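You operate a simulated robot arm through the tools that you are given. There is no shell and no other tool. Be economical: measure what you need, move in short steps, check, and stop when the job is done.

The job below is to be done with a simulated robot arm. You get a single attempt, and the scene is never put back.

## Task
Swap the empty carton in the tea caddy for the mint tea and shut the lid.
Fine: leave the empty carton on the bread board.
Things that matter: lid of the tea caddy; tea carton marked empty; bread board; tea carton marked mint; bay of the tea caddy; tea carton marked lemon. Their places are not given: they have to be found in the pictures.

Only the result counts: the job must be done as asked and must still hold three seconds after the hand-in. Knocking over, shifting, dropping, spilling or breaking anything else fails it. A push-on lid holds only when it is set on centred and level and pressed home; a screw cap is set on level and turned clockwise until tight.

## Robot
A 7-joint arm with a two-finger parallel gripper, fixed in place. Base frame: the origin is at the foot of the arm, x ahead of it, y to its left, z up; the work surface is at about z = 0.92. Readings come in m, rad, newtons and seconds.
With the tool pointing down near the work surface it reaches from about 0.24 to 0.68 m from the base axis. Its first joint turns from -1.152 to 1.152 rad. Payload 2.4 kg.
The tool frame sits at the grasp point between the pads (the TCP): z along the fingers, y along the line on which they close. The tips reach 0.03 m beyond it. Largest opening 0.094 m; finger width 0.028, thickness 0.01; the body of the gripper, 0.05 by 0.096 m, starts 0.055 m behind the TCP.
Orientation is that of the tool frame in the base frame, as a unit quaternion [w, x, y, z]. With the fingers straight down and closing along the base's y, the tool's x points along the base's -x, its y along +y and its z along -z.

## Interface
- The arm moves only by the tool nudge_tool. Its argument "rows" is text: rows parted by semicolons, each of 7 numbers parted by spaces: the shift along the tool's x, y, z in mm, then the turn, a rotation vector about the tool's x, y, z in rad, then the opening in per cent of the stroke, from 0 (shut) to 100 (fully open). In form: dx dy dz rx ry rz fingers; .... A call has 1 to 8 rows; each row is the pose to reach, as a shift and turn from the pose commanded when the call began, along the tool's axes at that moment. A row lasts 0.2 s, in which the tool goes at most 0.05 m and 0.15 rad; a call with a longer step from one row to the next is refused whole, and so is a gripper value outside its range. A pose out of reach is approached as far as the arm can. The call stops where the force on the tool passes 40 N (or 10 N more than at its start, if that is more) or the arm is blocked; 0.2 s more then pass. The fingers move at their own pace (about 0.153 m/s each) and stop on an object; they squeeze with about 28 N. The grip force told is the motor's: it shows also when the fingers shut on nothing. Time passes only in rows, and 0.2 s behind the last, so rows that repeat a pose let the fingers close. It gives the time, the measured TCP pose, the force on the tool (base axes), the opening and the grip force at its end, in the units of the frame above (readings bear some noise), and new pictures: "pictures" is both (left out), scene, wrist or none.
- Cameras (640 x 400 px; columns grow to the right, rows downward): "scene" is fixed at [0.0585, 0.5031, 1.4414]; the picture's right is [-0.42, -0.91, 0.00], its down [-0.55, 0.25, -0.80] and it looks along [0.72, -0.33, -0.60] (base axes); focal length 350 px, centre (320, 200). "wrist" rides on the gripper at [-0.037, 0, -0.058] in the tool frame; the picture's right is [0.00, -1.00, 0.00], its down [0.97, 0.00, -0.24] and it looks along [0.24, 0.00, 0.97] (tool axes); focal length 218 px, centre (320, 200).
- locate(camera, pixels): for up to 12 pixels [column, row] of the newest picture of that camera ("zoom" is the newest enlarged one), the place [x, y, z] in the base frame of the surface seen there, good to about 0.003 m. The clock stands still meanwhile.
- enlarge(camera, box): a new picture of the part [left, top, right, bottom] of that camera's present view, enlarged. The clock stands still meanwhile.
- finish_job(): hands the job in; it is judged then, once.

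Work in short steps. Measure before you move; look again where a grasp or a placing could have gone wrong, and mend it. You have 80 turns and 120 pictures in all, those below and enlarged ones among them. Open the gripper and draw the arm clear of the work before you hand the job in, unless the task says otherwise; then end with one line.

The tools are called after "Emit:" as name(argument=value, ...) on one line, values as JSON. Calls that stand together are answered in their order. nudge_tool: Moves the arm, as the interface text tells. Its arguments: {"type":"object","properties":{"rows":{"type":"string"},"pictures":{"type":"string","enum":["both","scene","wrist","none"]}},"required":["rows"]} The other tools are called the same way: locate (camera, pixels) gives the place of the surface under pixels of a picture; enlarge (camera, box) takes an enlarged picture of a part of a camera's view; finish_job () hands the job in.

At the start:

```text
clock: 0.0
position: [0.357, 0.1563, 1.193]
tcp_rot: [0.001, 0.0, 1.0, 0.001]
force: [0.9, -0.1, -0.5]
opening: 0.094
grip_force: 0.1
```

scene: 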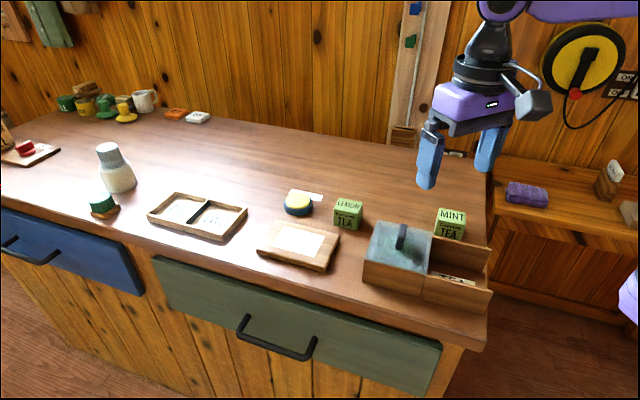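
wrist: 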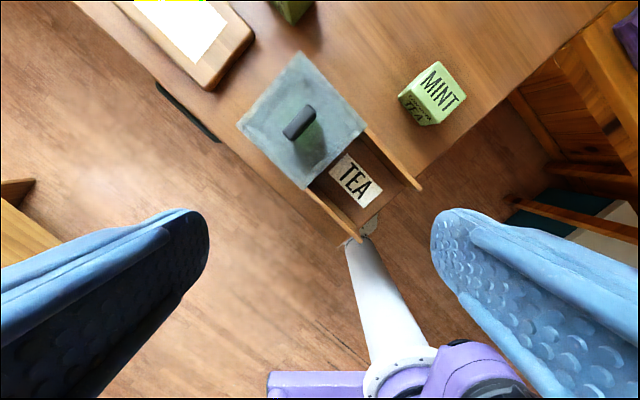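

The caddy is around scene pixel (425,265), with its lid at (400,245). I enlarge both views to see how it is built.

Emit:
enlarge(camera="scene", box=[240, 170, 500, 330])

Emit:
enlarge(camera="wrist", box=[130, 0, 530, 250])

```text
2.46 times, centred on (370, 250) of scene
```

zoom: 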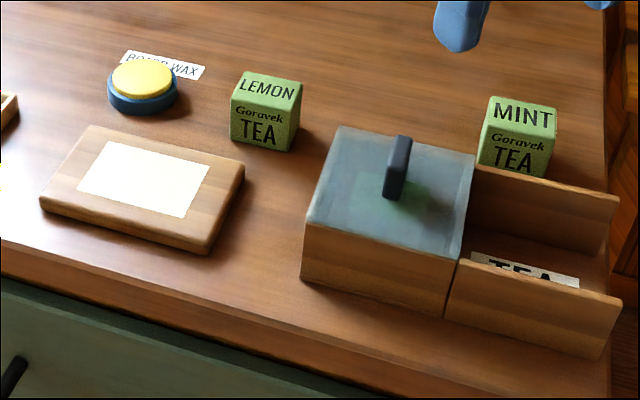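

```text
1.60 times, centred on (330, 125) of wrist
```

zoom: 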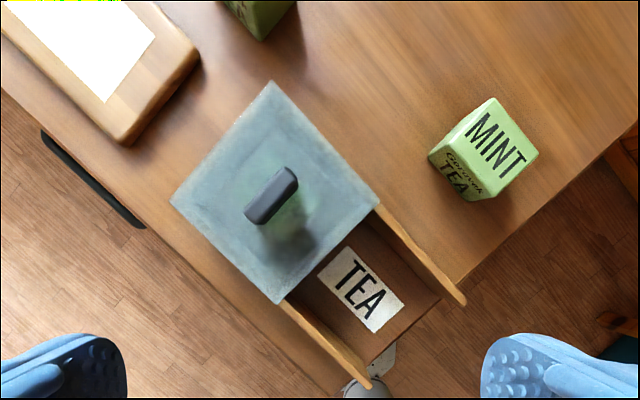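

I measure the caddy's corners and heights, the cartons and the board.

Emit:
locate(camera="zoom", pixels=[[270, 84], [175, 202], [377, 207], [278, 300], [290, 172], [250, 215], [462, 300], [365, 385], [360, 290], [382, 212], [320, 250], [420, 290]])

Emit:
locate(camera="scene", pixels=[[380, 224], [431, 235], [365, 260], [425, 275], [404, 227], [399, 249], [440, 208], [465, 213], [436, 222], [464, 227], [337, 202], [299, 243]])

Emit:
enlarge(camera="scene", box=[350, 190, 500, 320])

```text
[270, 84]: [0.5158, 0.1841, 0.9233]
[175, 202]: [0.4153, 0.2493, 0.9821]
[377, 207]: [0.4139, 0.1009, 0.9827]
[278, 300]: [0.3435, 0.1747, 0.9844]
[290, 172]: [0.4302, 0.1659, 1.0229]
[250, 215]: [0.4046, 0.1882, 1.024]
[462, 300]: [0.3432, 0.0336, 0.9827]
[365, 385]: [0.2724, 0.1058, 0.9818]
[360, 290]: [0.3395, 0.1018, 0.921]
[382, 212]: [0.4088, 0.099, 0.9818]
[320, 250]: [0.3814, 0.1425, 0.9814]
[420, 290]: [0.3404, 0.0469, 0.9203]
```

```text
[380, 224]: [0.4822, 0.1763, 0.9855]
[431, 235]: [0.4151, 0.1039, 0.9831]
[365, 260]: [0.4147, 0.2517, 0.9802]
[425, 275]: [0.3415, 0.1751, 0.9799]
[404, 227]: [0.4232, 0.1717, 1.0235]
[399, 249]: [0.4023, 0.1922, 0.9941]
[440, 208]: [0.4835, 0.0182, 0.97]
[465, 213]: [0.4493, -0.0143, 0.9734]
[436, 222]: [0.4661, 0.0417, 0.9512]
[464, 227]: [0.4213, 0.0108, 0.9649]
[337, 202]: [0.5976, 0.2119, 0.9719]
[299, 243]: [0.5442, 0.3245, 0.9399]
```

```text
3.08 times, centred on (425, 255) of scene
```

zoom: 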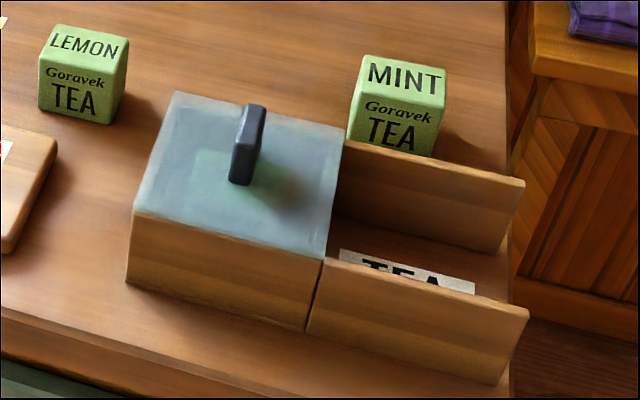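

The lid top and the rails are both near z 0.98, so it looks like a slide lid, but I want to be sure. I enlarge the junction between lid and rails in both views.

Emit:
enlarge(camera="wrist", box=[230, 50, 430, 250])

Emit:
enlarge(camera="scene", box=[410, 225, 490, 310])

```text
2.00 times, centred on (330, 150) of wrist
```

zoom: 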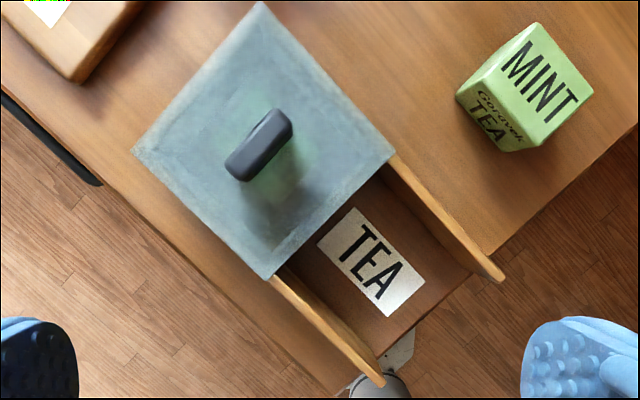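

```text
4.71 times, centred on (450, 268) of scene
```

zoom: 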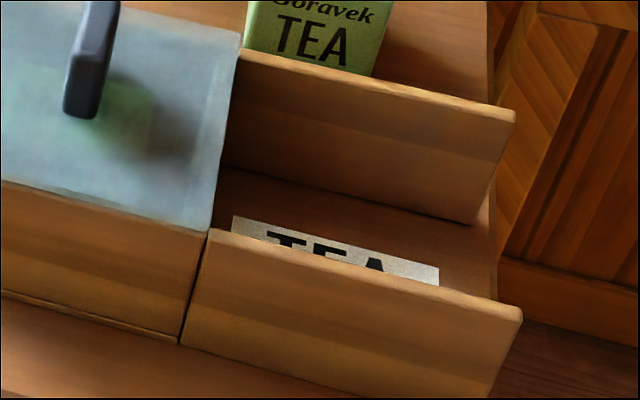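

The lid lies over the bay walls with the rails butting up to it. I move above the handle (about 0.415, 0.1765, top 1.024), turned 45° so the fingers close along the slide direction, and look from there.

Emit:
nudge_tool(rows="-10 4 19 0 0 0.131 100; -19 7 38 0 0 0.262 100; -29 10 57 0 0 0.393 100; -38 13 76 0 0 0.524 100; -48 17 95 0 0 0.655 100; -58 20 113 0 0 0.785 100; -58 20 113 0 0 0.785 100")

```text
clock: 1.6
position: [0.4156, 0.1753, 1.0789]
tcp_rot: [0.0, 0.384, 0.923, 0.001]
force: [-0.1, -0.8, 0.1]
opening: 0.0941
grip_force: 0.0
```

scene: 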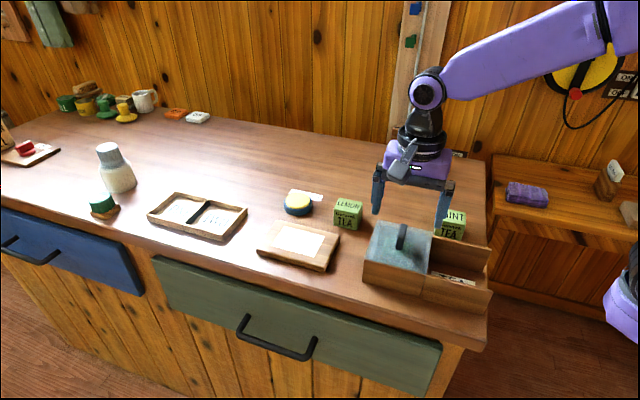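
wrist: 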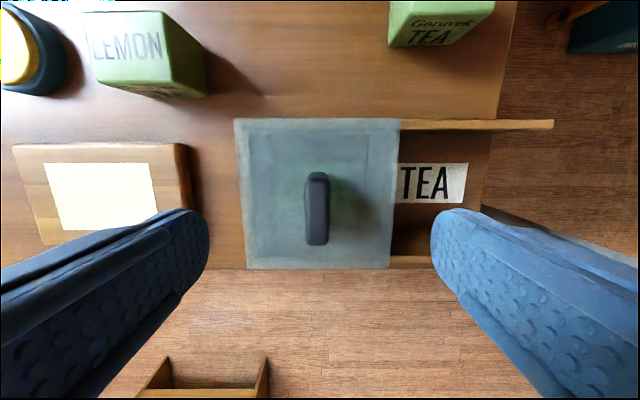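

The tool is aligned with the lid. I check the handle centre and the heights of lid and rails here.

Emit:
locate(camera="wrist", pixels=[[316, 178], [316, 205], [310, 190], [325, 190], [270, 160], [370, 160], [395, 140], [385, 255], [412, 125], [540, 125], [415, 262], [430, 240]])

Emit:
enlarge(camera="wrist", box=[340, 100, 500, 280])

```text
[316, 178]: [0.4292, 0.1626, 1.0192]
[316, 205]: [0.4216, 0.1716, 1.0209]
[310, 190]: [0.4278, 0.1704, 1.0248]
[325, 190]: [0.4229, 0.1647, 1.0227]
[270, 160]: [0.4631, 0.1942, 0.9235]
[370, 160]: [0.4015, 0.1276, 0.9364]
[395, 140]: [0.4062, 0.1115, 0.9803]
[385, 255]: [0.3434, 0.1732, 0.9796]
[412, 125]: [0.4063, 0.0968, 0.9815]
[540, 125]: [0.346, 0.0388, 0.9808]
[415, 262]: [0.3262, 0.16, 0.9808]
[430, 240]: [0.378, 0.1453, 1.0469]
```

```text
2.22 times, centred on (420, 190) of wrist
```

zoom: 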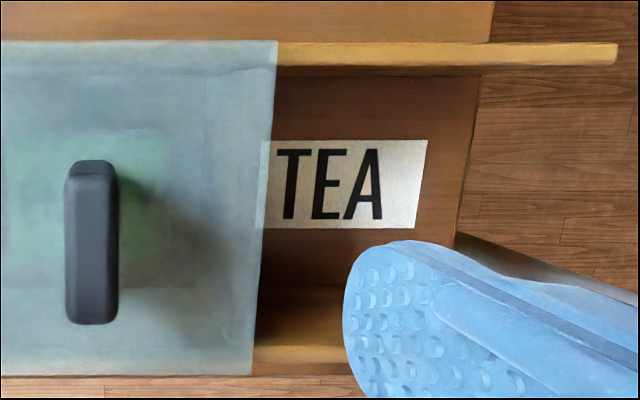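

The lid is translucent and the carton can be seen beneath it. I descend onto the handle to TCP z 1.021 and close.

Emit:
nudge_tool(rows="0 1 20 0 0 0 80; 0 1 40 0 0 0 70; 0 1 58 0 0 0 60; 0 1 58 0 0 0 30; 0 1 58 0 0 0 0; 0 1 58 0 0 0 0; 0 1 58 0 0 0 0")

```text
clock: 3.2
position: [0.4164, 0.1757, 1.0204]
tcp_rot: [0.0, 0.383, 0.924, -0.001]
force: [1.5, 0.3, -4.9]
opening: 0.0179
grip_force: 44.5
```

scene: 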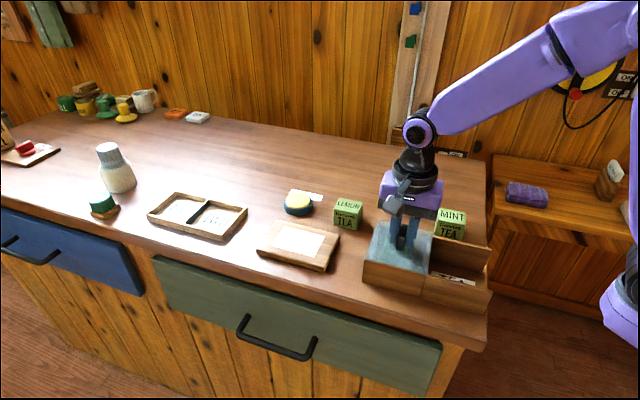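
wrist: 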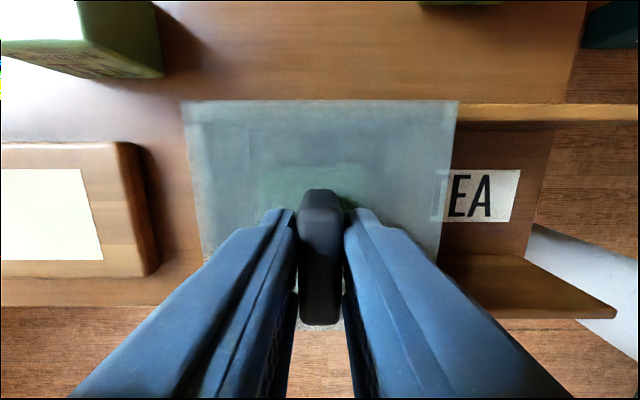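

The handle is gripped at an opening of 0.018. I try a short 10 mm slide toward the rails (tool -y).

Emit:
nudge_tool(rows="0 -3 0 0 0 0 0; 0 -6 0 0 0 0 0; 0 -10 0 0 0 0 0; 0 -10 0 0 0 0 0")

```text
clock: 4.2
position: [0.4091, 0.1693, 1.0216]
tcp_rot: [-0.001, 0.383, 0.924, 0.0]
force: [4.0, -4.9, -13.8]
opening: 0.0179
grip_force: 44.8
```

scene: 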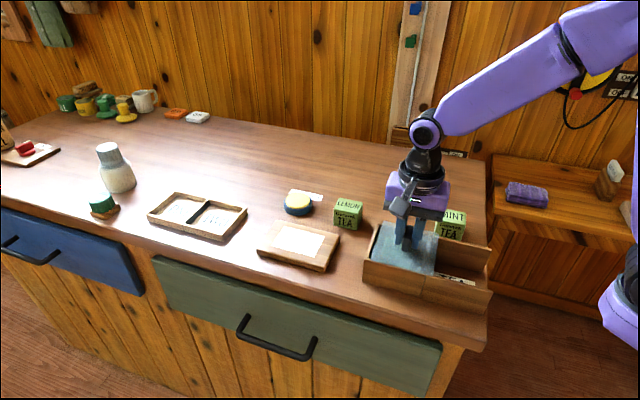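
wrist: 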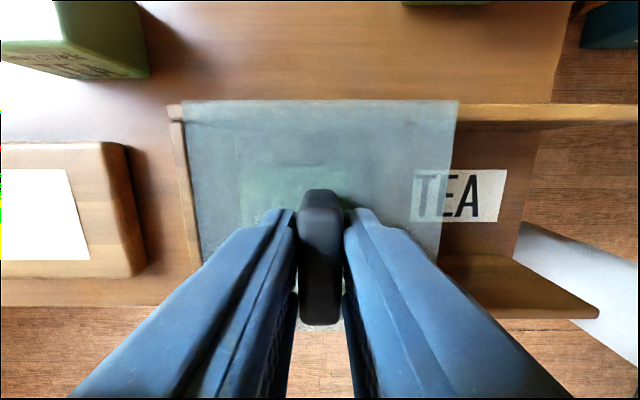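

It slides: the back wall of the bay now shows at the left, pixel (180,180). I carry on in the same direction.

Emit:
nudge_tool(rows="0 -8 0.5 0 0 0 0; 0 -16 0.5 0 0 0 0; 0 -24 0.5 0 0 0 0; 0 -32 0.5 0 0 0 0; 0 -40 0.5 0 0 0 0; 0 -48 0.5 0 0 0 0; 0 -48 0.5 0 0 0 0")

```text
clock: 5.8
position: [0.3762, 0.1356, 1.022]
tcp_rot: [0.0, 0.383, 0.924, 0.001]
force: [9.5, -8.2, -1.7]
opening: 0.018
grip_force: 44.1
```

scene: 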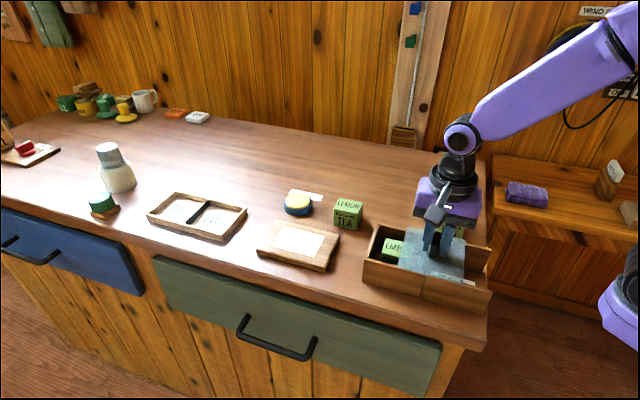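
wrist: 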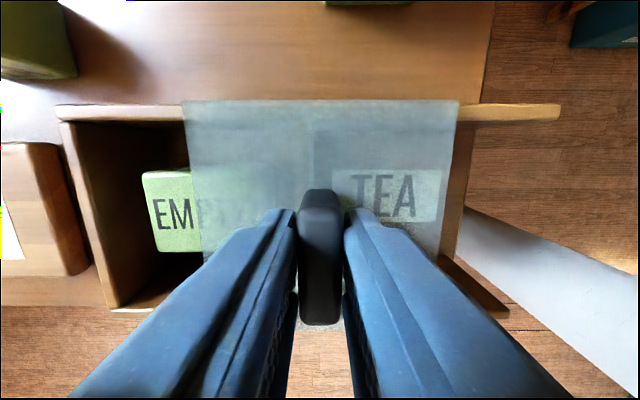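

The carton reads EMPTY at pixel (175,210). The lid has moved 57 mm, and I slide it another 40 mm.

Emit:
nudge_tool(rows="0 -8 0 0 0 0 0; 0 -16 0 0 0 0 0; 0 -24 0 0 0 0 0; 0 -32 0 0 0 0 0; 0 -40 0 0 0 0 0; 0 -40 0 0 0 0 0")

```text
clock: 7.2
position: [0.3471, 0.108, 1.0212]
tcp_rot: [0.002, 0.382, 0.924, 0.002]
force: [-1.2, 0.8, 3.7]
opening: 0.0178
grip_force: 45.4
stopped in row 6: the force on the tool passed its limit (the readings are from after the stop); the commanded pose is now the measured one
```

scene: 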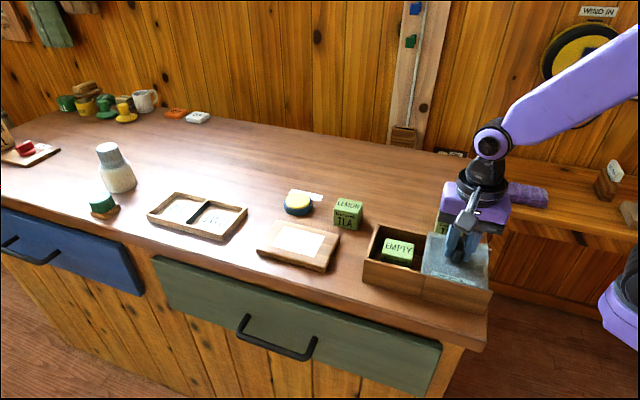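
wrist: 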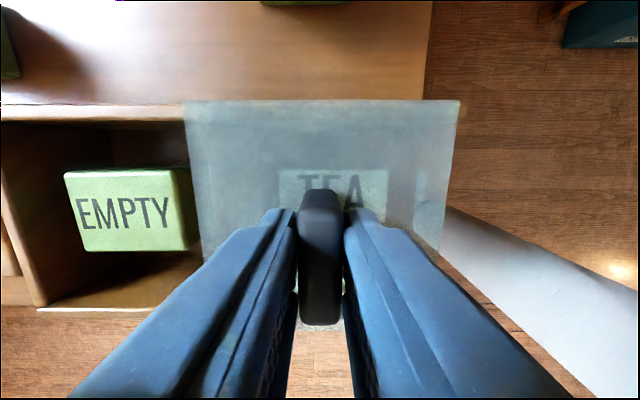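

The lid has hit its end stop (97 mm travelled) and the bay is open. I release the handle and rise.

Emit:
nudge_tool(rows="0 0 0 0 0 0 20; 0 0 0 0 0 0 50; 0 0 -20 0 0 0 60; 0 0 -60 0 0 0 80; 0 0 -100 0 0 0 100; 0 40 -100 0 0 0 100; 0 80 -100 0 0 0 100; 0 80 -100 0 0 0 100")

```text
clock: 9.0
position: [0.4026, 0.1646, 1.1219]
tcp_rot: [0.001, 0.382, 0.924, 0.002]
force: [0.0, 0.5, 0.1]
opening: 0.0942
grip_force: 0.0
```

scene: 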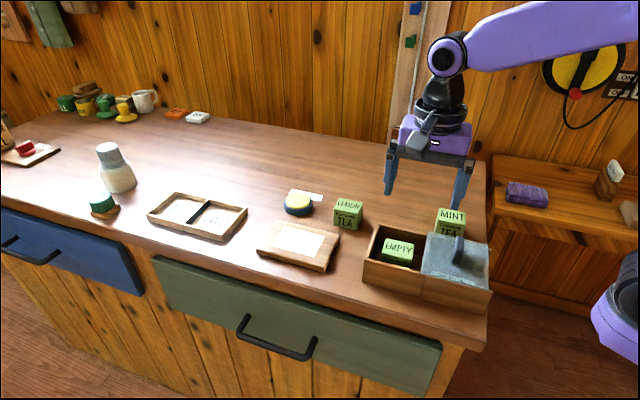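
wrist: 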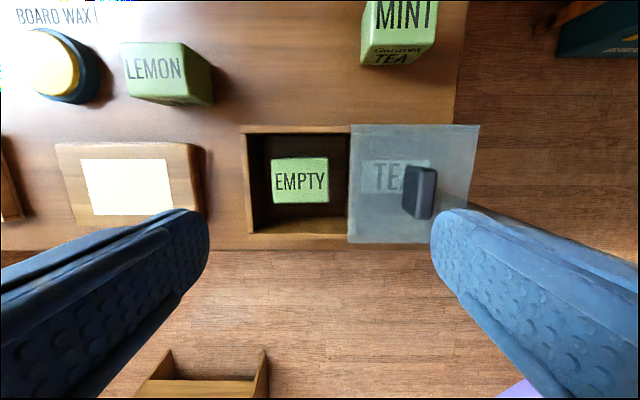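

I measure the EMPTY carton, the bay, the board and the other cartons.

Emit:
locate(camera="wrist", pixels=[[275, 162], [325, 162], [277, 198], [326, 198], [245, 130], [348, 130], [300, 222], [262, 175], [338, 195], [300, 180]])

Emit:
locate(camera="scene", pixels=[[281, 223], [341, 231], [258, 251], [322, 270], [299, 243], [390, 240], [413, 245], [383, 257], [410, 262], [440, 208], [466, 214], [436, 220]])

Emit:
enlarge(camera="scene", box=[340, 190, 500, 310])

Emit:
enlarge(camera="wrist", box=[220, 100, 500, 270])

```text
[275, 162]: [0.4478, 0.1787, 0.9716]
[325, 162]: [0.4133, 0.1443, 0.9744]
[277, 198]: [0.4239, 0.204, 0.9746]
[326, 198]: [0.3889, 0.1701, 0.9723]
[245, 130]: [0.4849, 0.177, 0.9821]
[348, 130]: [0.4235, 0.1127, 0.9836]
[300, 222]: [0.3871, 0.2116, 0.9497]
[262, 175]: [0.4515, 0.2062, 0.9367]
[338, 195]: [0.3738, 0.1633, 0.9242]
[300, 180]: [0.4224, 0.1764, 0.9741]
```

```text
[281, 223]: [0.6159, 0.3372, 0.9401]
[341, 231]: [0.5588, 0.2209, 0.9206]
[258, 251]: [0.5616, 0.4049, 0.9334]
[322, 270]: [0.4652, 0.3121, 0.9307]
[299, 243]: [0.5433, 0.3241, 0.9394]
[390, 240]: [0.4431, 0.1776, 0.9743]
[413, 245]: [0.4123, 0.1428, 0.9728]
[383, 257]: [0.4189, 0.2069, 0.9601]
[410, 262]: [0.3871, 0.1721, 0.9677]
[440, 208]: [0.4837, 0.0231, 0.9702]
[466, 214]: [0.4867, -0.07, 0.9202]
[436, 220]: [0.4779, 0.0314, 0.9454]
```

```text
3.33 times, centred on (420, 250) of scene
```

zoom: 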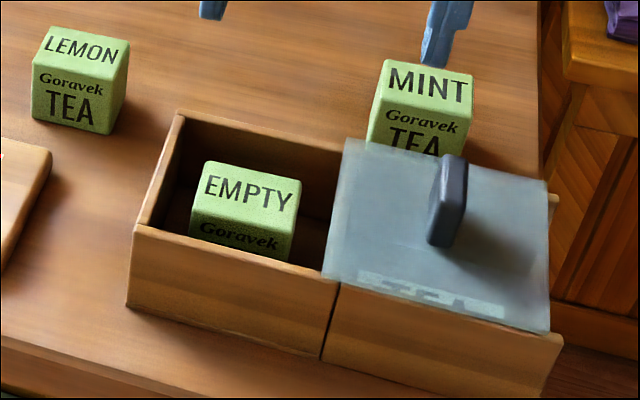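

```text
2.29 times, centred on (360, 185) of wrist
```

zoom: 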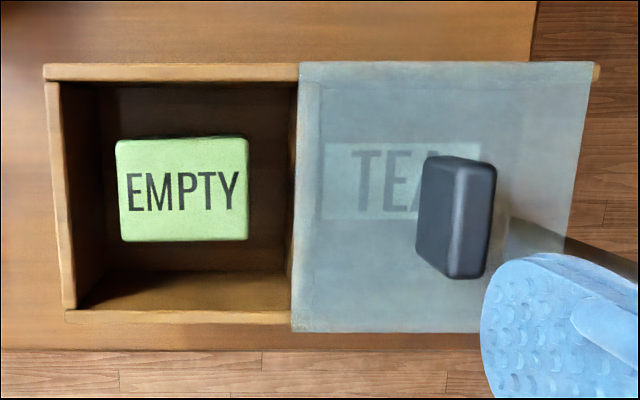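

EMPTY measures about 49 mm along the slide direction and 35 mm across, centred at (0.4185, 0.1743) with its top at 0.974. I turn the tool -90° so it closes on the short side, which leaves more room in the bay.

Emit:
nudge_tool(rows="0 0 0 0 0 -0.14 90; 0 0 0 0 0 -0.28 80; 0 0 0 0 0 -0.42 70; 0 0 0 0 0 -0.56 60; 0 0 0 0 0 -0.7 51; 0 0 0 0 0 -0.785 51", pictures="none")

Emit:
nudge_tool(rows="0 0 0 0 0 -0.14 51; 0 0 0 0 0 -0.28 51; 0 0 0 0 0 -0.42 51; 0 0 0 0 0 -0.56 51; 0 0 0 0 0 -0.7 51; 0 0 0 0 0 -0.785 51; 0 0 0 0 0 -0.785 51", pictures="wrist")

```text
clock: 10.4
position: [0.4045, 0.1636, 1.122]
tcp_rot: [0.003, -0.001, 1.0, 0.002]
force: [0.5, 1.2, -0.2]
opening: 0.0481
grip_force: 0.0
```

```text
clock: 12.0
position: [0.4041, 0.1639, 1.1221]
tcp_rot: [0.003, -0.383, 0.924, 0.0]
force: [0.2, -0.1, -0.5]
opening: 0.0478
grip_force: 0.0
```

wrist: 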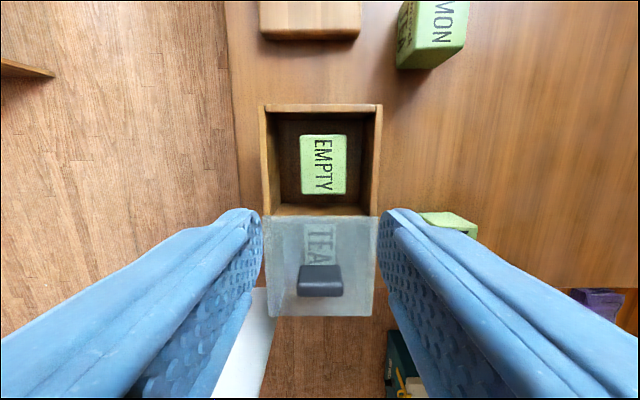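

I check the carton edges and bay walls from this angle.

Emit:
locate(camera="wrist", pixels=[[303, 140], [343, 140], [304, 190], [342, 190], [323, 165], [268, 150], [376, 150], [280, 150], [368, 150], [274, 200], [373, 200]])

```text
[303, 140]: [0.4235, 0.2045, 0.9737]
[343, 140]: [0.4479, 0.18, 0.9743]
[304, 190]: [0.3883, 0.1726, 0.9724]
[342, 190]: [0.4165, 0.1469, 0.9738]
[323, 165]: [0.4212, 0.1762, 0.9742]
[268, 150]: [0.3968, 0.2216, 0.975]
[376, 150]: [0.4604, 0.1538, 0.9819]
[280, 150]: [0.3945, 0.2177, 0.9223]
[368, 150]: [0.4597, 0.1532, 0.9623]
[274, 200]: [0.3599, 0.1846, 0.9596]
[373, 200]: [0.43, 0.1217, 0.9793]
```

Centre is about (0.4188, 0.1752), and the inner bay walls are 10 mm or more clear of the fingers. I move over it and descend partway.

Emit:
nudge_tool(rows="-18.4 -2.4 20 0 0 0 58; -18.4 -2.4 50 0 0 0 58; -18.4 -2.4 80 0 0 0 58; -18.4 -2.4 105 0 0 0 58; -18.4 -2.4 105 0 0 0 58")

```text
clock: 13.2
position: [0.4194, 0.1789, 1.0167]
tcp_rot: [0.002, -0.382, 0.924, 0.0]
force: [0.6, 0.7, -0.5]
opening: 0.0546
grip_force: 0.0
```

scene: 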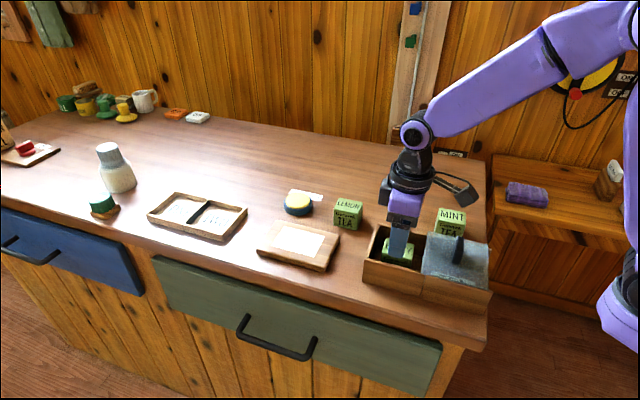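
wrist: 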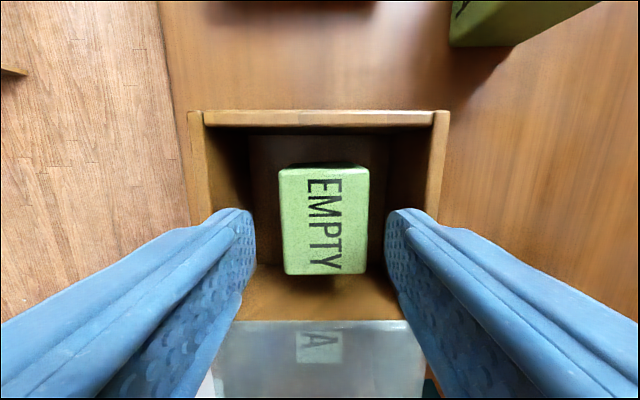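

The carton sits about 2 mm to the -y side. I correct for that, descend to z 0.960 and close.

Emit:
nudge_tool(rows="2 -2.2 20 0 0 0 58; 2 -2.2 40 0 0 0 58; 2 -2.2 56 0 0 0 58; 2 -2.2 56 0 0 0 40; 2 -2.2 56 0 0 0 20; 2 -2.2 56 0 0 0 20; 2 -2.2 56 0 0 0 20")

```text
clock: 14.8
position: [0.4197, 0.1735, 0.9613]
tcp_rot: [0.004, -0.383, 0.924, 0.001]
force: [-0.6, -1.2, 17.4]
opening: 0.047
grip_force: 27.9
```

scene: 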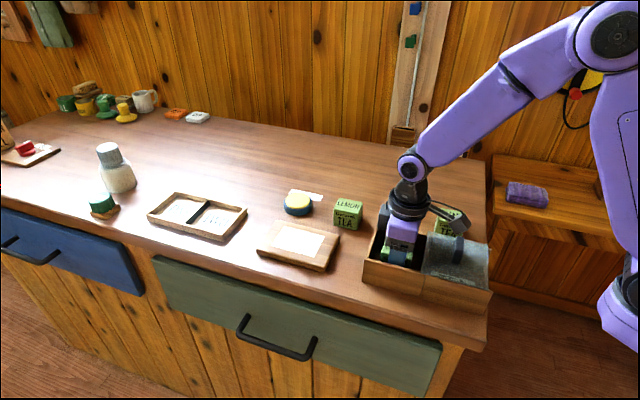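
wrist: 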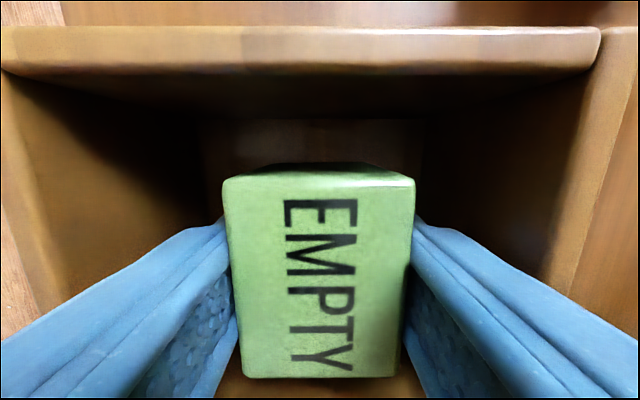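

The opening stopped at 0.047 with grip 28 N, so the carton is wider than my inset corner picks suggested. I lift slowly and check that it comes along.

Emit:
nudge_tool(rows="0 0 -5 0 0 0 10; 0 0 -15 0 0 0 10; 0 0 -30 0 0 0 10; 0 0 -30 0 0 0 10")

```text
clock: 15.8
position: [0.419, 0.1719, 0.9897]
tcp_rot: [0.003, -0.383, 0.924, 0.0]
force: [-0.5, 0.7, -0.2]
opening: 0.047
grip_force: 27.8
```

scene: 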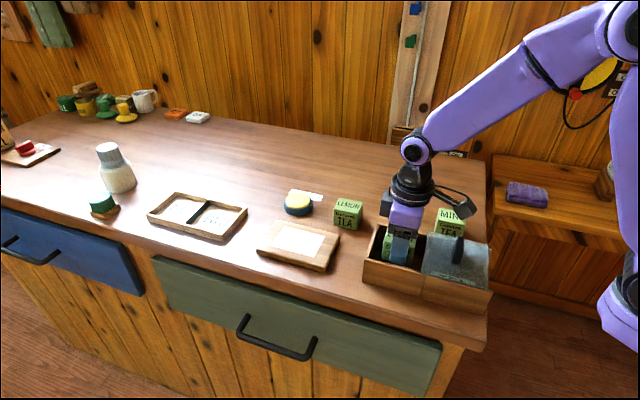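
wrist: 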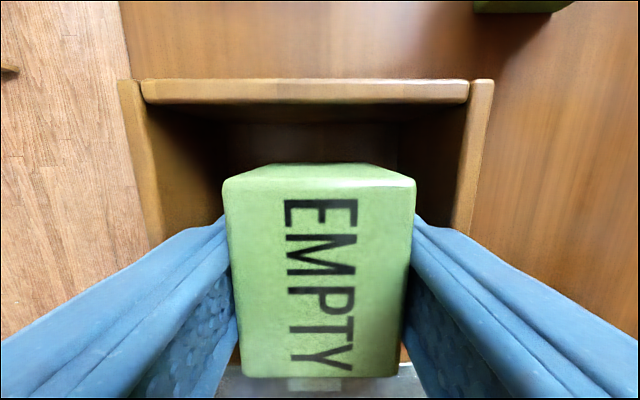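

The carton is held. I lift it well clear and measure the board outline.

Emit:
nudge_tool(rows="0 0 -40 0 0 0 10; 0 0 -80 0 0 0 10; 0 0 -80 0 0 0 10", pictures="wrist")

Emit:
enlarge(camera="scene", box=[240, 170, 400, 290])

```text
clock: 16.6
position: [0.4187, 0.1733, 1.0709]
tcp_rot: [0.003, -0.383, 0.924, 0.0]
force: [-0.5, -0.5, 0.1]
opening: 0.0472
grip_force: 28.5
```

wrist: 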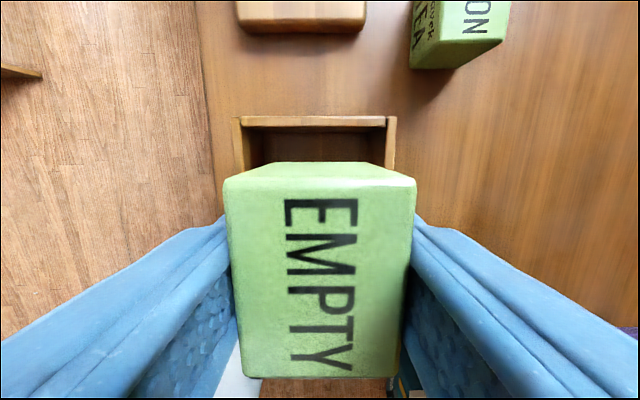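

```text
3.33 times, centred on (320, 230) of scene
```

zoom: 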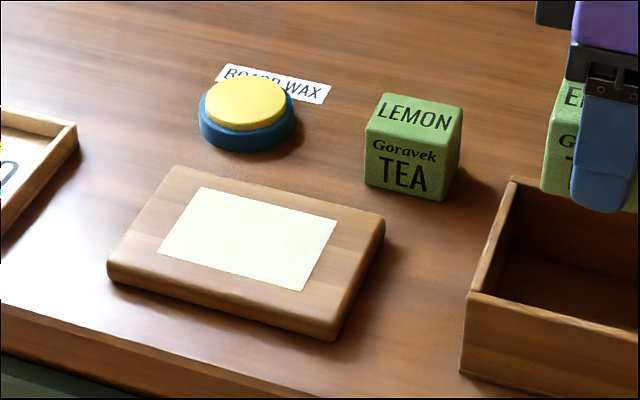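

Emit:
locate(camera="zoom", pixels=[[200, 190], [334, 222], [160, 255], [300, 288], [178, 172], [378, 220], [115, 265], [328, 325], [247, 238], [415, 115]])

```text
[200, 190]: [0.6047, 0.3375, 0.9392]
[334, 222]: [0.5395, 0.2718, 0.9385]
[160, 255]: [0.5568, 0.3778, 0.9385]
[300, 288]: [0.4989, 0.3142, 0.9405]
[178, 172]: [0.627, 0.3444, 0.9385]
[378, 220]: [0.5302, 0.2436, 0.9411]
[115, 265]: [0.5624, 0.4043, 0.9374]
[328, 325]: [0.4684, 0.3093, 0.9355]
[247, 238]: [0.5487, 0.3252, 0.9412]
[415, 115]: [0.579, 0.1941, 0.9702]
```

The board's centre is at about (0.547, 0.325) with its top at 0.9395. I travel there high, still holding the carton.

Emit:
nudge_tool(rows="-38 4 0 0 0 0 10; -76 8 0 0 0 0 10; -114 12 0 0 0 0 10; -152 15 0 0 0 0 10; -192 18 0 0 0 0 10; -192 18 40 0 0 0 10; -192 18 60 0 0 0 10; -192 18 60 0 0 0 10")

```text
clock: 18.4
position: [0.5395, 0.3227, 1.0118]
tcp_rot: [0.002, -0.384, 0.923, 0.0]
force: [0.1, 0.1, 0.4]
opening: 0.0471
grip_force: 27.7
```

scene: 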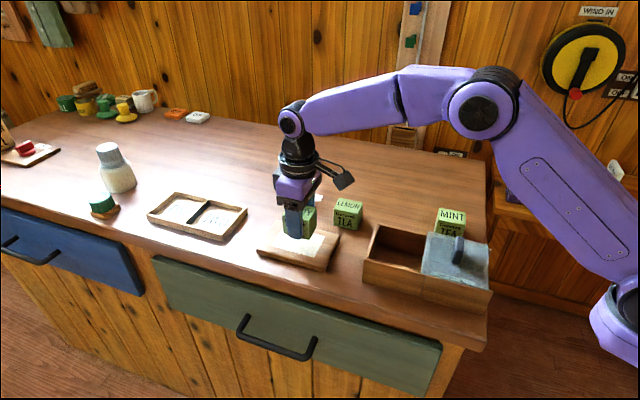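
wrist: 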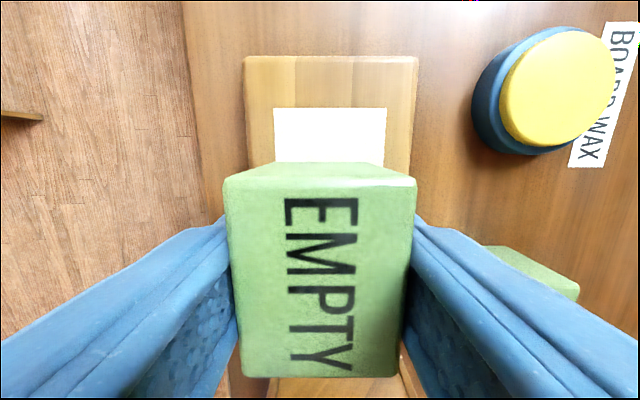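

Centred over the board. I lower gently until contact at about z 0.98.

Emit:
nudge_tool(rows="0 0 10 0 0 0 10; 0 0 20 0 0 0 10; 0 0 26 0 0 0 10; 0 0 30 0 0 0 10; 0 0 30 0 0 0 10", pictures="scene")

Emit:
enlarge(camera="scene", box=[240, 170, 400, 290])

```text
clock: 19.6
position: [0.5423, 0.3221, 0.9807]
tcp_rot: [0.003, -0.382, 0.924, 0.0]
force: [0.1, -0.3, -0.5]
opening: 0.047
grip_force: 28.0
```

scene: 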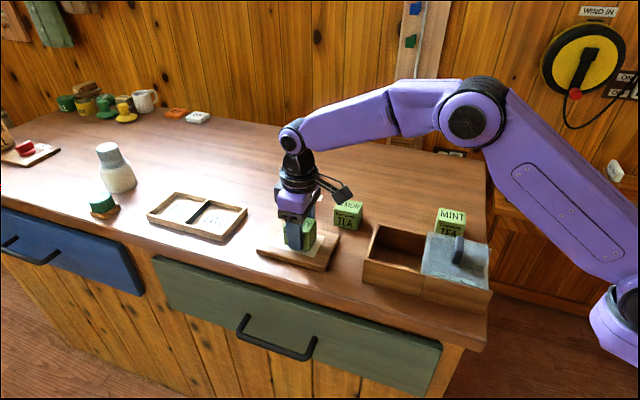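

```text
3.33 times, centred on (320, 230) of scene
```

zoom: 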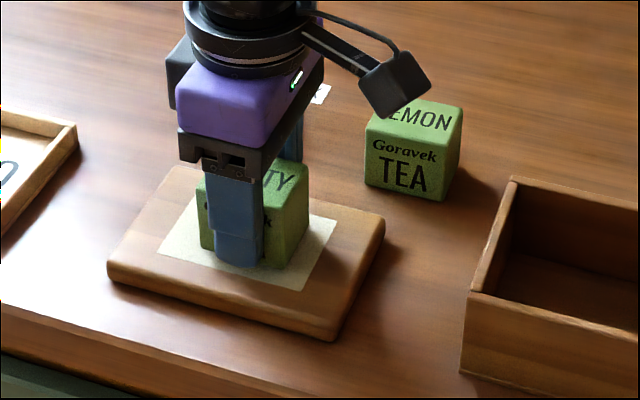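

No contact force yet, so I lower in small steps.

Emit:
nudge_tool(rows="0 0 1 0 0 0 10; 0 0 2 0 0 0 10; 0 0 2.5 0 0 0 10", pictures="none")

```text
clock: 20.4
position: [0.5434, 0.3213, 0.9794]
tcp_rot: [0.003, -0.383, 0.924, 0.001]
force: [-0.2, -0.1, -0.1]
opening: 0.0472
grip_force: 27.5
```

Emit:
nudge_tool(rows="0 0 1 0 0 0 10; 0 0 2 0 0 0 10; 0 0 3 0 0 0 10", pictures="none")

```text
clock: 21.2
position: [0.5418, 0.3205, 0.9761]
tcp_rot: [0.003, -0.382, 0.924, 0.001]
force: [-0.3, -0.4, 0.1]
opening: 0.047
grip_force: 28.3
```

Still free. I continue in steps.

Emit:
nudge_tool(rows="0 0 1 0 0 0 10; 0 0 2 0 0 0 10; 0 0 2.5 0 0 0 10", pictures="none")

```text
clock: 22.0
position: [0.542, 0.3215, 0.9744]
tcp_rot: [0.004, -0.383, 0.924, 0.0]
force: [-2.2, -2.3, 11.5]
opening: 0.047
grip_force: 28.7
```

Contact now (11 N up). I open the fingers moderately and rise.

Emit:
nudge_tool(rows="0 0 0 0 0 0 50; 0 0 0 0 0 0 62; 0 0 0 0 0 0 66; 0 0 -20 0 0 0 66; 0 0 -50 0 0 0 66; 0 0 -90 0 0 0 66; 0 0 -120 0 0 0 80")

Emit:
enlarge(camera="scene", box=[240, 170, 500, 320])

```text
clock: 23.6
position: [0.543, 0.3218, 1.0932]
tcp_rot: [0.002, -0.382, 0.924, -0.001]
force: [-0.1, -0.1, 0.0]
opening: 0.0753
grip_force: 0.1
```

scene: 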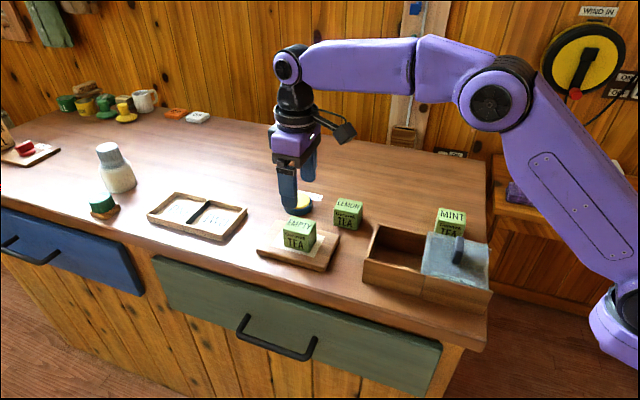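
wrist: 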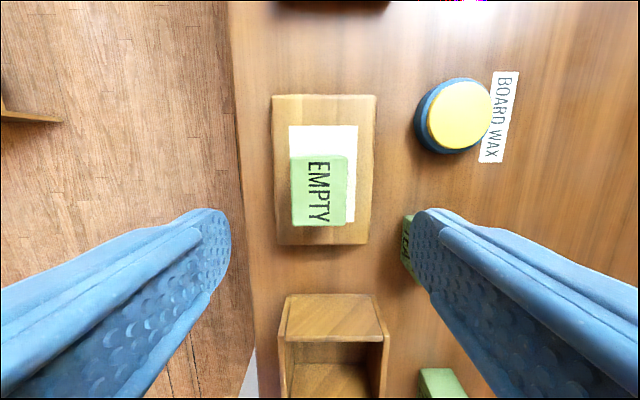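

```text
2.46 times, centred on (370, 245) of scene
```

zoom: 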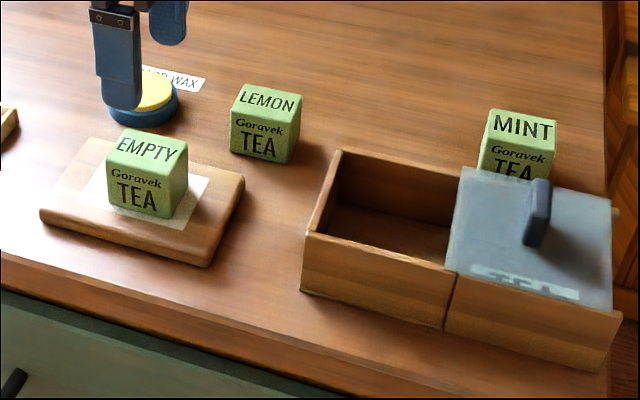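

EMPTY stands on the board. I travel high to above MINT at about (0.455, 0.01).

Emit:
nudge_tool(rows="0 0 -30 0 0 0 100; 40 -21 -40 0 0 0 100; 80 -42 -40 0 0 0 100; 120 -63 -40 0 0 0 100; 160 -84 -40 0 0 0 100; 200 -105 -40 0 0 0 100; 240 -126 -40 0 0 0 100; 265 -148 -40 0 0 0 100")

```text
clock: 25.4
position: [0.4596, 0.0297, 1.1318]
tcp_rot: [0.003, -0.383, 0.924, 0.0]
force: [-0.8, 0.0, 0.1]
opening: 0.094
grip_force: 0.1
```

scene: 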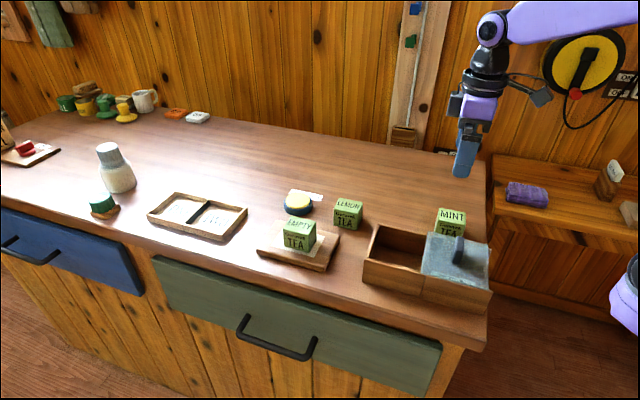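
wrist: 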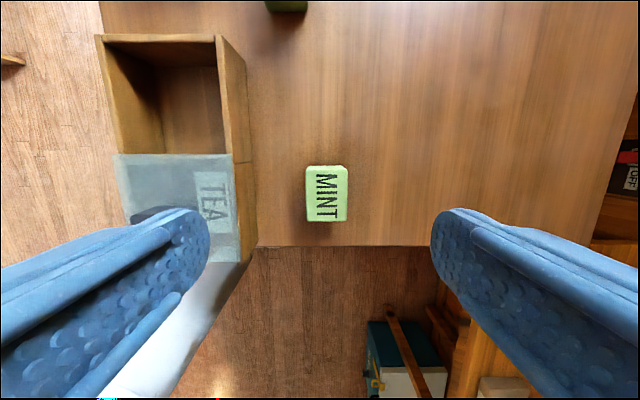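

MINT is at wrist pixel (326,193), standing close to the table edge. I enlarge and measure it.

Emit:
enlarge(camera="wrist", box=[270, 150, 380, 240])

Emit:
locate(camera="wrist", pixels=[[309, 168], [345, 168], [308, 219], [345, 219], [326, 193], [242, 130], [248, 200]])

```text
4.44 times, centred on (325, 195) of wrist
```

zoom: 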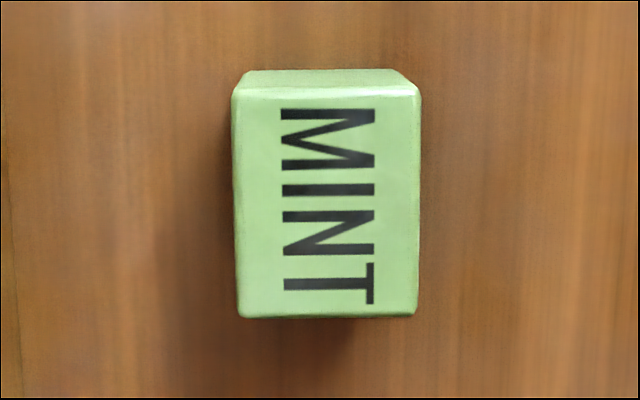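

```text
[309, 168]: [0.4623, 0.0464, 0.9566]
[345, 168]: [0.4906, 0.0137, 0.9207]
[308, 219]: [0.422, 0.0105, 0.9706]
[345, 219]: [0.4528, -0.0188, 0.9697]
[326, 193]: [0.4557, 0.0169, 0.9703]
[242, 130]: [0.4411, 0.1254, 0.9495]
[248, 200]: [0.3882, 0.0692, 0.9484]
```

MINT's centre is about (0.455, 0.0155) with its top at 0.970, aligned with the tool. I move over it and come down partway.

Emit:
nudge_tool(rows="13.3 -6.8 20 0 0 0 80; 13.3 -6.8 60 0 0 0 72; 13.3 -6.8 100 0 0 0 72; 13.3 -6.8 115 0 0 0 72; 13.3 -6.8 115 0 0 0 72")

```text
clock: 26.6
position: [0.4555, 0.0152, 1.0178]
tcp_rot: [0.003, -0.383, 0.924, 0.0]
force: [-0.2, -0.1, -0.2]
opening: 0.0677
grip_force: 0.0
```

scene: 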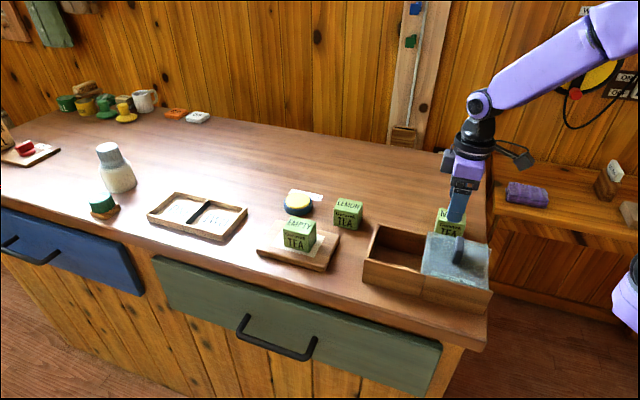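
wrist: 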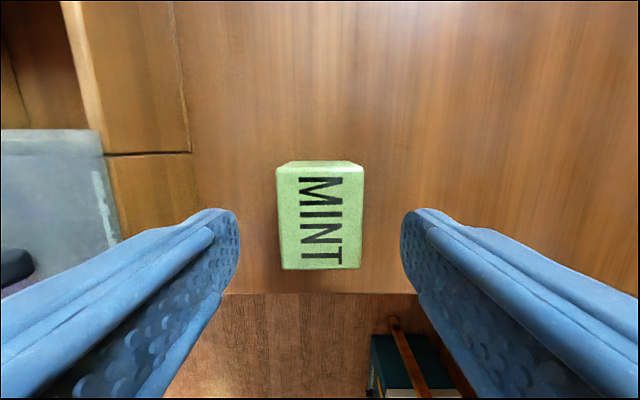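

MINT is centred between the fingers. I descend to z 0.958 and close.

Emit:
nudge_tool(rows="0 0 20 0 0 0 72; 0 0 40 0 0 0 72; 0 0 60 0 0 0 72; 0 0 60 0 0 0 50; 0 0 60 0 0 0 10; 0 0 60 0 0 0 10; 0 0 60 0 0 0 10")

```text
clock: 28.2
position: [0.4549, 0.0156, 0.9572]
tcp_rot: [0.003, -0.383, 0.924, 0.0]
force: [0.1, 0.1, 1.1]
opening: 0.0476
grip_force: 27.7
```

scene: 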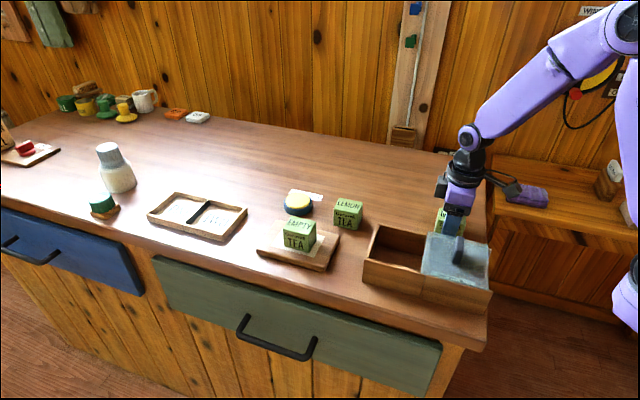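
wrist: 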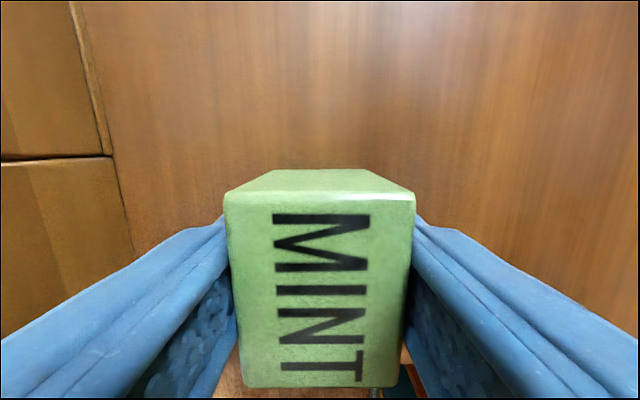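

Gripped (0.0476). I lift 130 mm and then move over the bay centre (0.416, 0.174).

Emit:
nudge_tool(rows="0 0 -10 0 0 0 10; 0 0 -45 0 0 0 10; 0 0 -90 0 0 0 10; 0 0 -125 0 0 0 10; -21 35 -130 0 0 0 10; -42 70 -130 0 0 0 10; -63 105 -130 0 0 0 10; -84.3 139.6 -130 0 0 0 10", pictures="none")

Emit:
nudge_tool(rows="0 0 30 0 0 0 10; 0 0 60 0 0 0 10; 0 0 60 0 0 0 10")

```text
clock: 30.0
position: [0.4145, 0.1732, 1.0859]
tcp_rot: [0.003, -0.383, 0.924, 0.0]
force: [-0.7, -0.4, -1.5]
opening: 0.0476
grip_force: 28.0
```

```text
clock: 30.8
position: [0.4138, 0.1724, 1.0276]
tcp_rot: [0.003, -0.383, 0.924, 0.0]
force: [0.6, -0.5, -0.3]
opening: 0.0476
grip_force: 27.6
```

scene: 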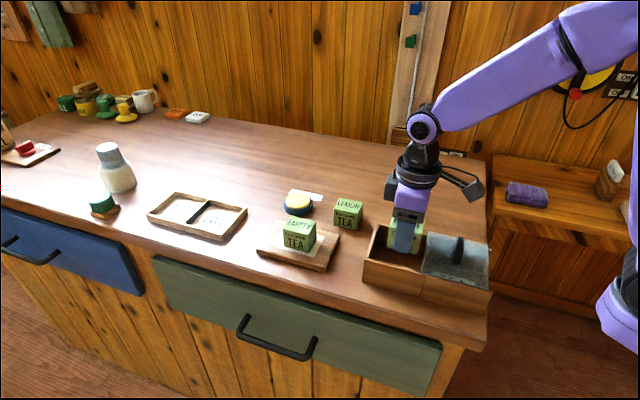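
wrist: 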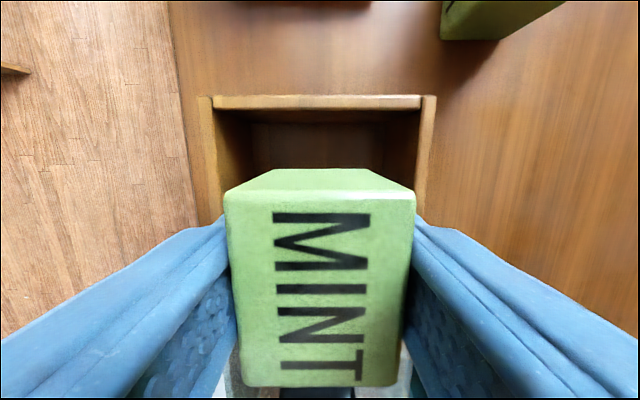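

Centred across the bay. I shift 4 mm toward the back wall and lower into it.

Emit:
nudge_tool(rows="-4 0 0 0 0 0 10; -4 0 20 0 0 0 10; -4 0 40 0 0 0 10; -4 0 55 0 0 0 10; -4 0 60 0 0 0 10; -4 0 60 0 0 0 10")

```text
clock: 32.2
position: [0.4191, 0.1763, 0.9673]
tcp_rot: [0.003, -0.382, 0.924, 0.0]
force: [-0.2, -0.2, -0.3]
opening: 0.0474
grip_force: 27.8
```

scene: 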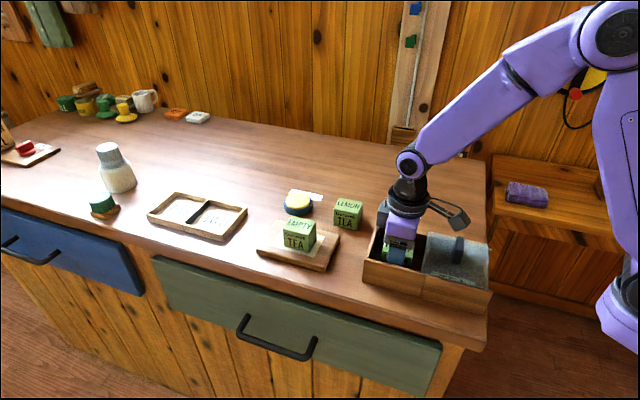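
wrist: 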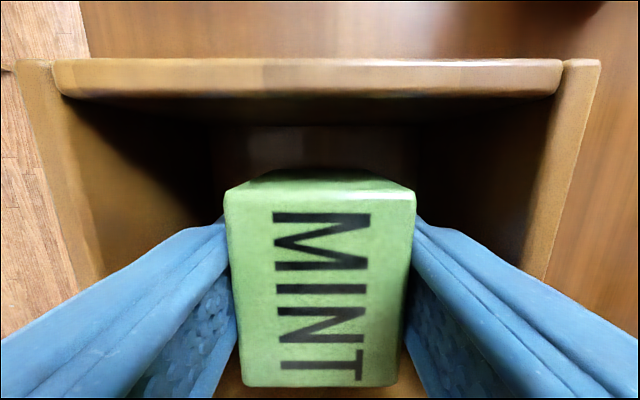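

No contact yet, so I lower in millimetre steps.

Emit:
nudge_tool(rows="0 0 1 0 0 0 10; 0 0 2 0 0 0 10; 0 0 3 0 0 0 10", pictures="none")

```text
clock: 33.0
position: [0.4195, 0.1771, 0.965]
tcp_rot: [0.003, -0.382, 0.924, 0.0]
force: [-0.2, -0.1, -0.8]
opening: 0.0476
grip_force: 27.2
```

Emit:
nudge_tool(rows="0 0 1 0 0 0 10; 0 0 2 0 0 0 10; 0 0 3 0 0 0 10", pictures="none")

```text
clock: 33.8
position: [0.4193, 0.1774, 0.9617]
tcp_rot: [0.002, -0.383, 0.924, 0.0]
force: [0.0, -0.3, -0.3]
opening: 0.0477
grip_force: 28.0
```

Emit:
nudge_tool(rows="0 0 1 0 0 0 10; 0 0 2 0 0 0 10", pictures="none")

```text
clock: 34.4
position: [0.4201, 0.1767, 0.9614]
tcp_rot: [0.003, -0.383, 0.924, 0.001]
force: [-6.6, 0.1, 21.8]
opening: 0.0474
grip_force: 28.3
```

Contact with the bay floor. I open slightly (the walls limit it to about 60 %) and rise.

Emit:
nudge_tool(rows="0 0 -0.5 0 0 0 55; 0 0 -1 0 0 0 60; 0 0 -1 0 0 0 60; 0 0 -20 0 0 0 60; 0 0 -60 0 0 0 60; 0 0 -100 0 0 0 60; 0 0 -140 0 0 0 60; 0 0 -150 0 0 0 100")

```text
clock: 36.2
position: [0.4178, 0.1759, 1.1097]
tcp_rot: [0.003, -0.383, 0.924, 0.001]
force: [-0.7, 1.1, -0.6]
opening: 0.094
grip_force: 0.0
```

scene: 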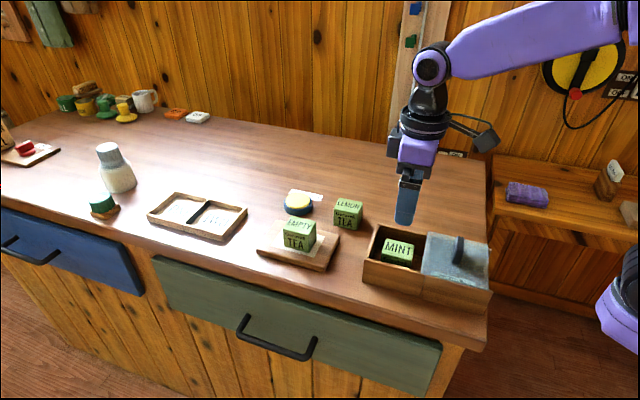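
wrist: 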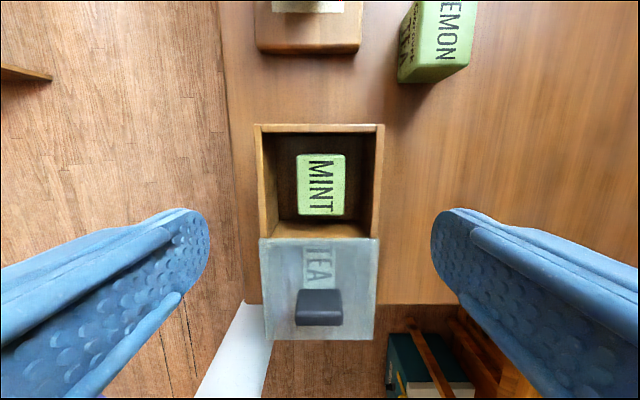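

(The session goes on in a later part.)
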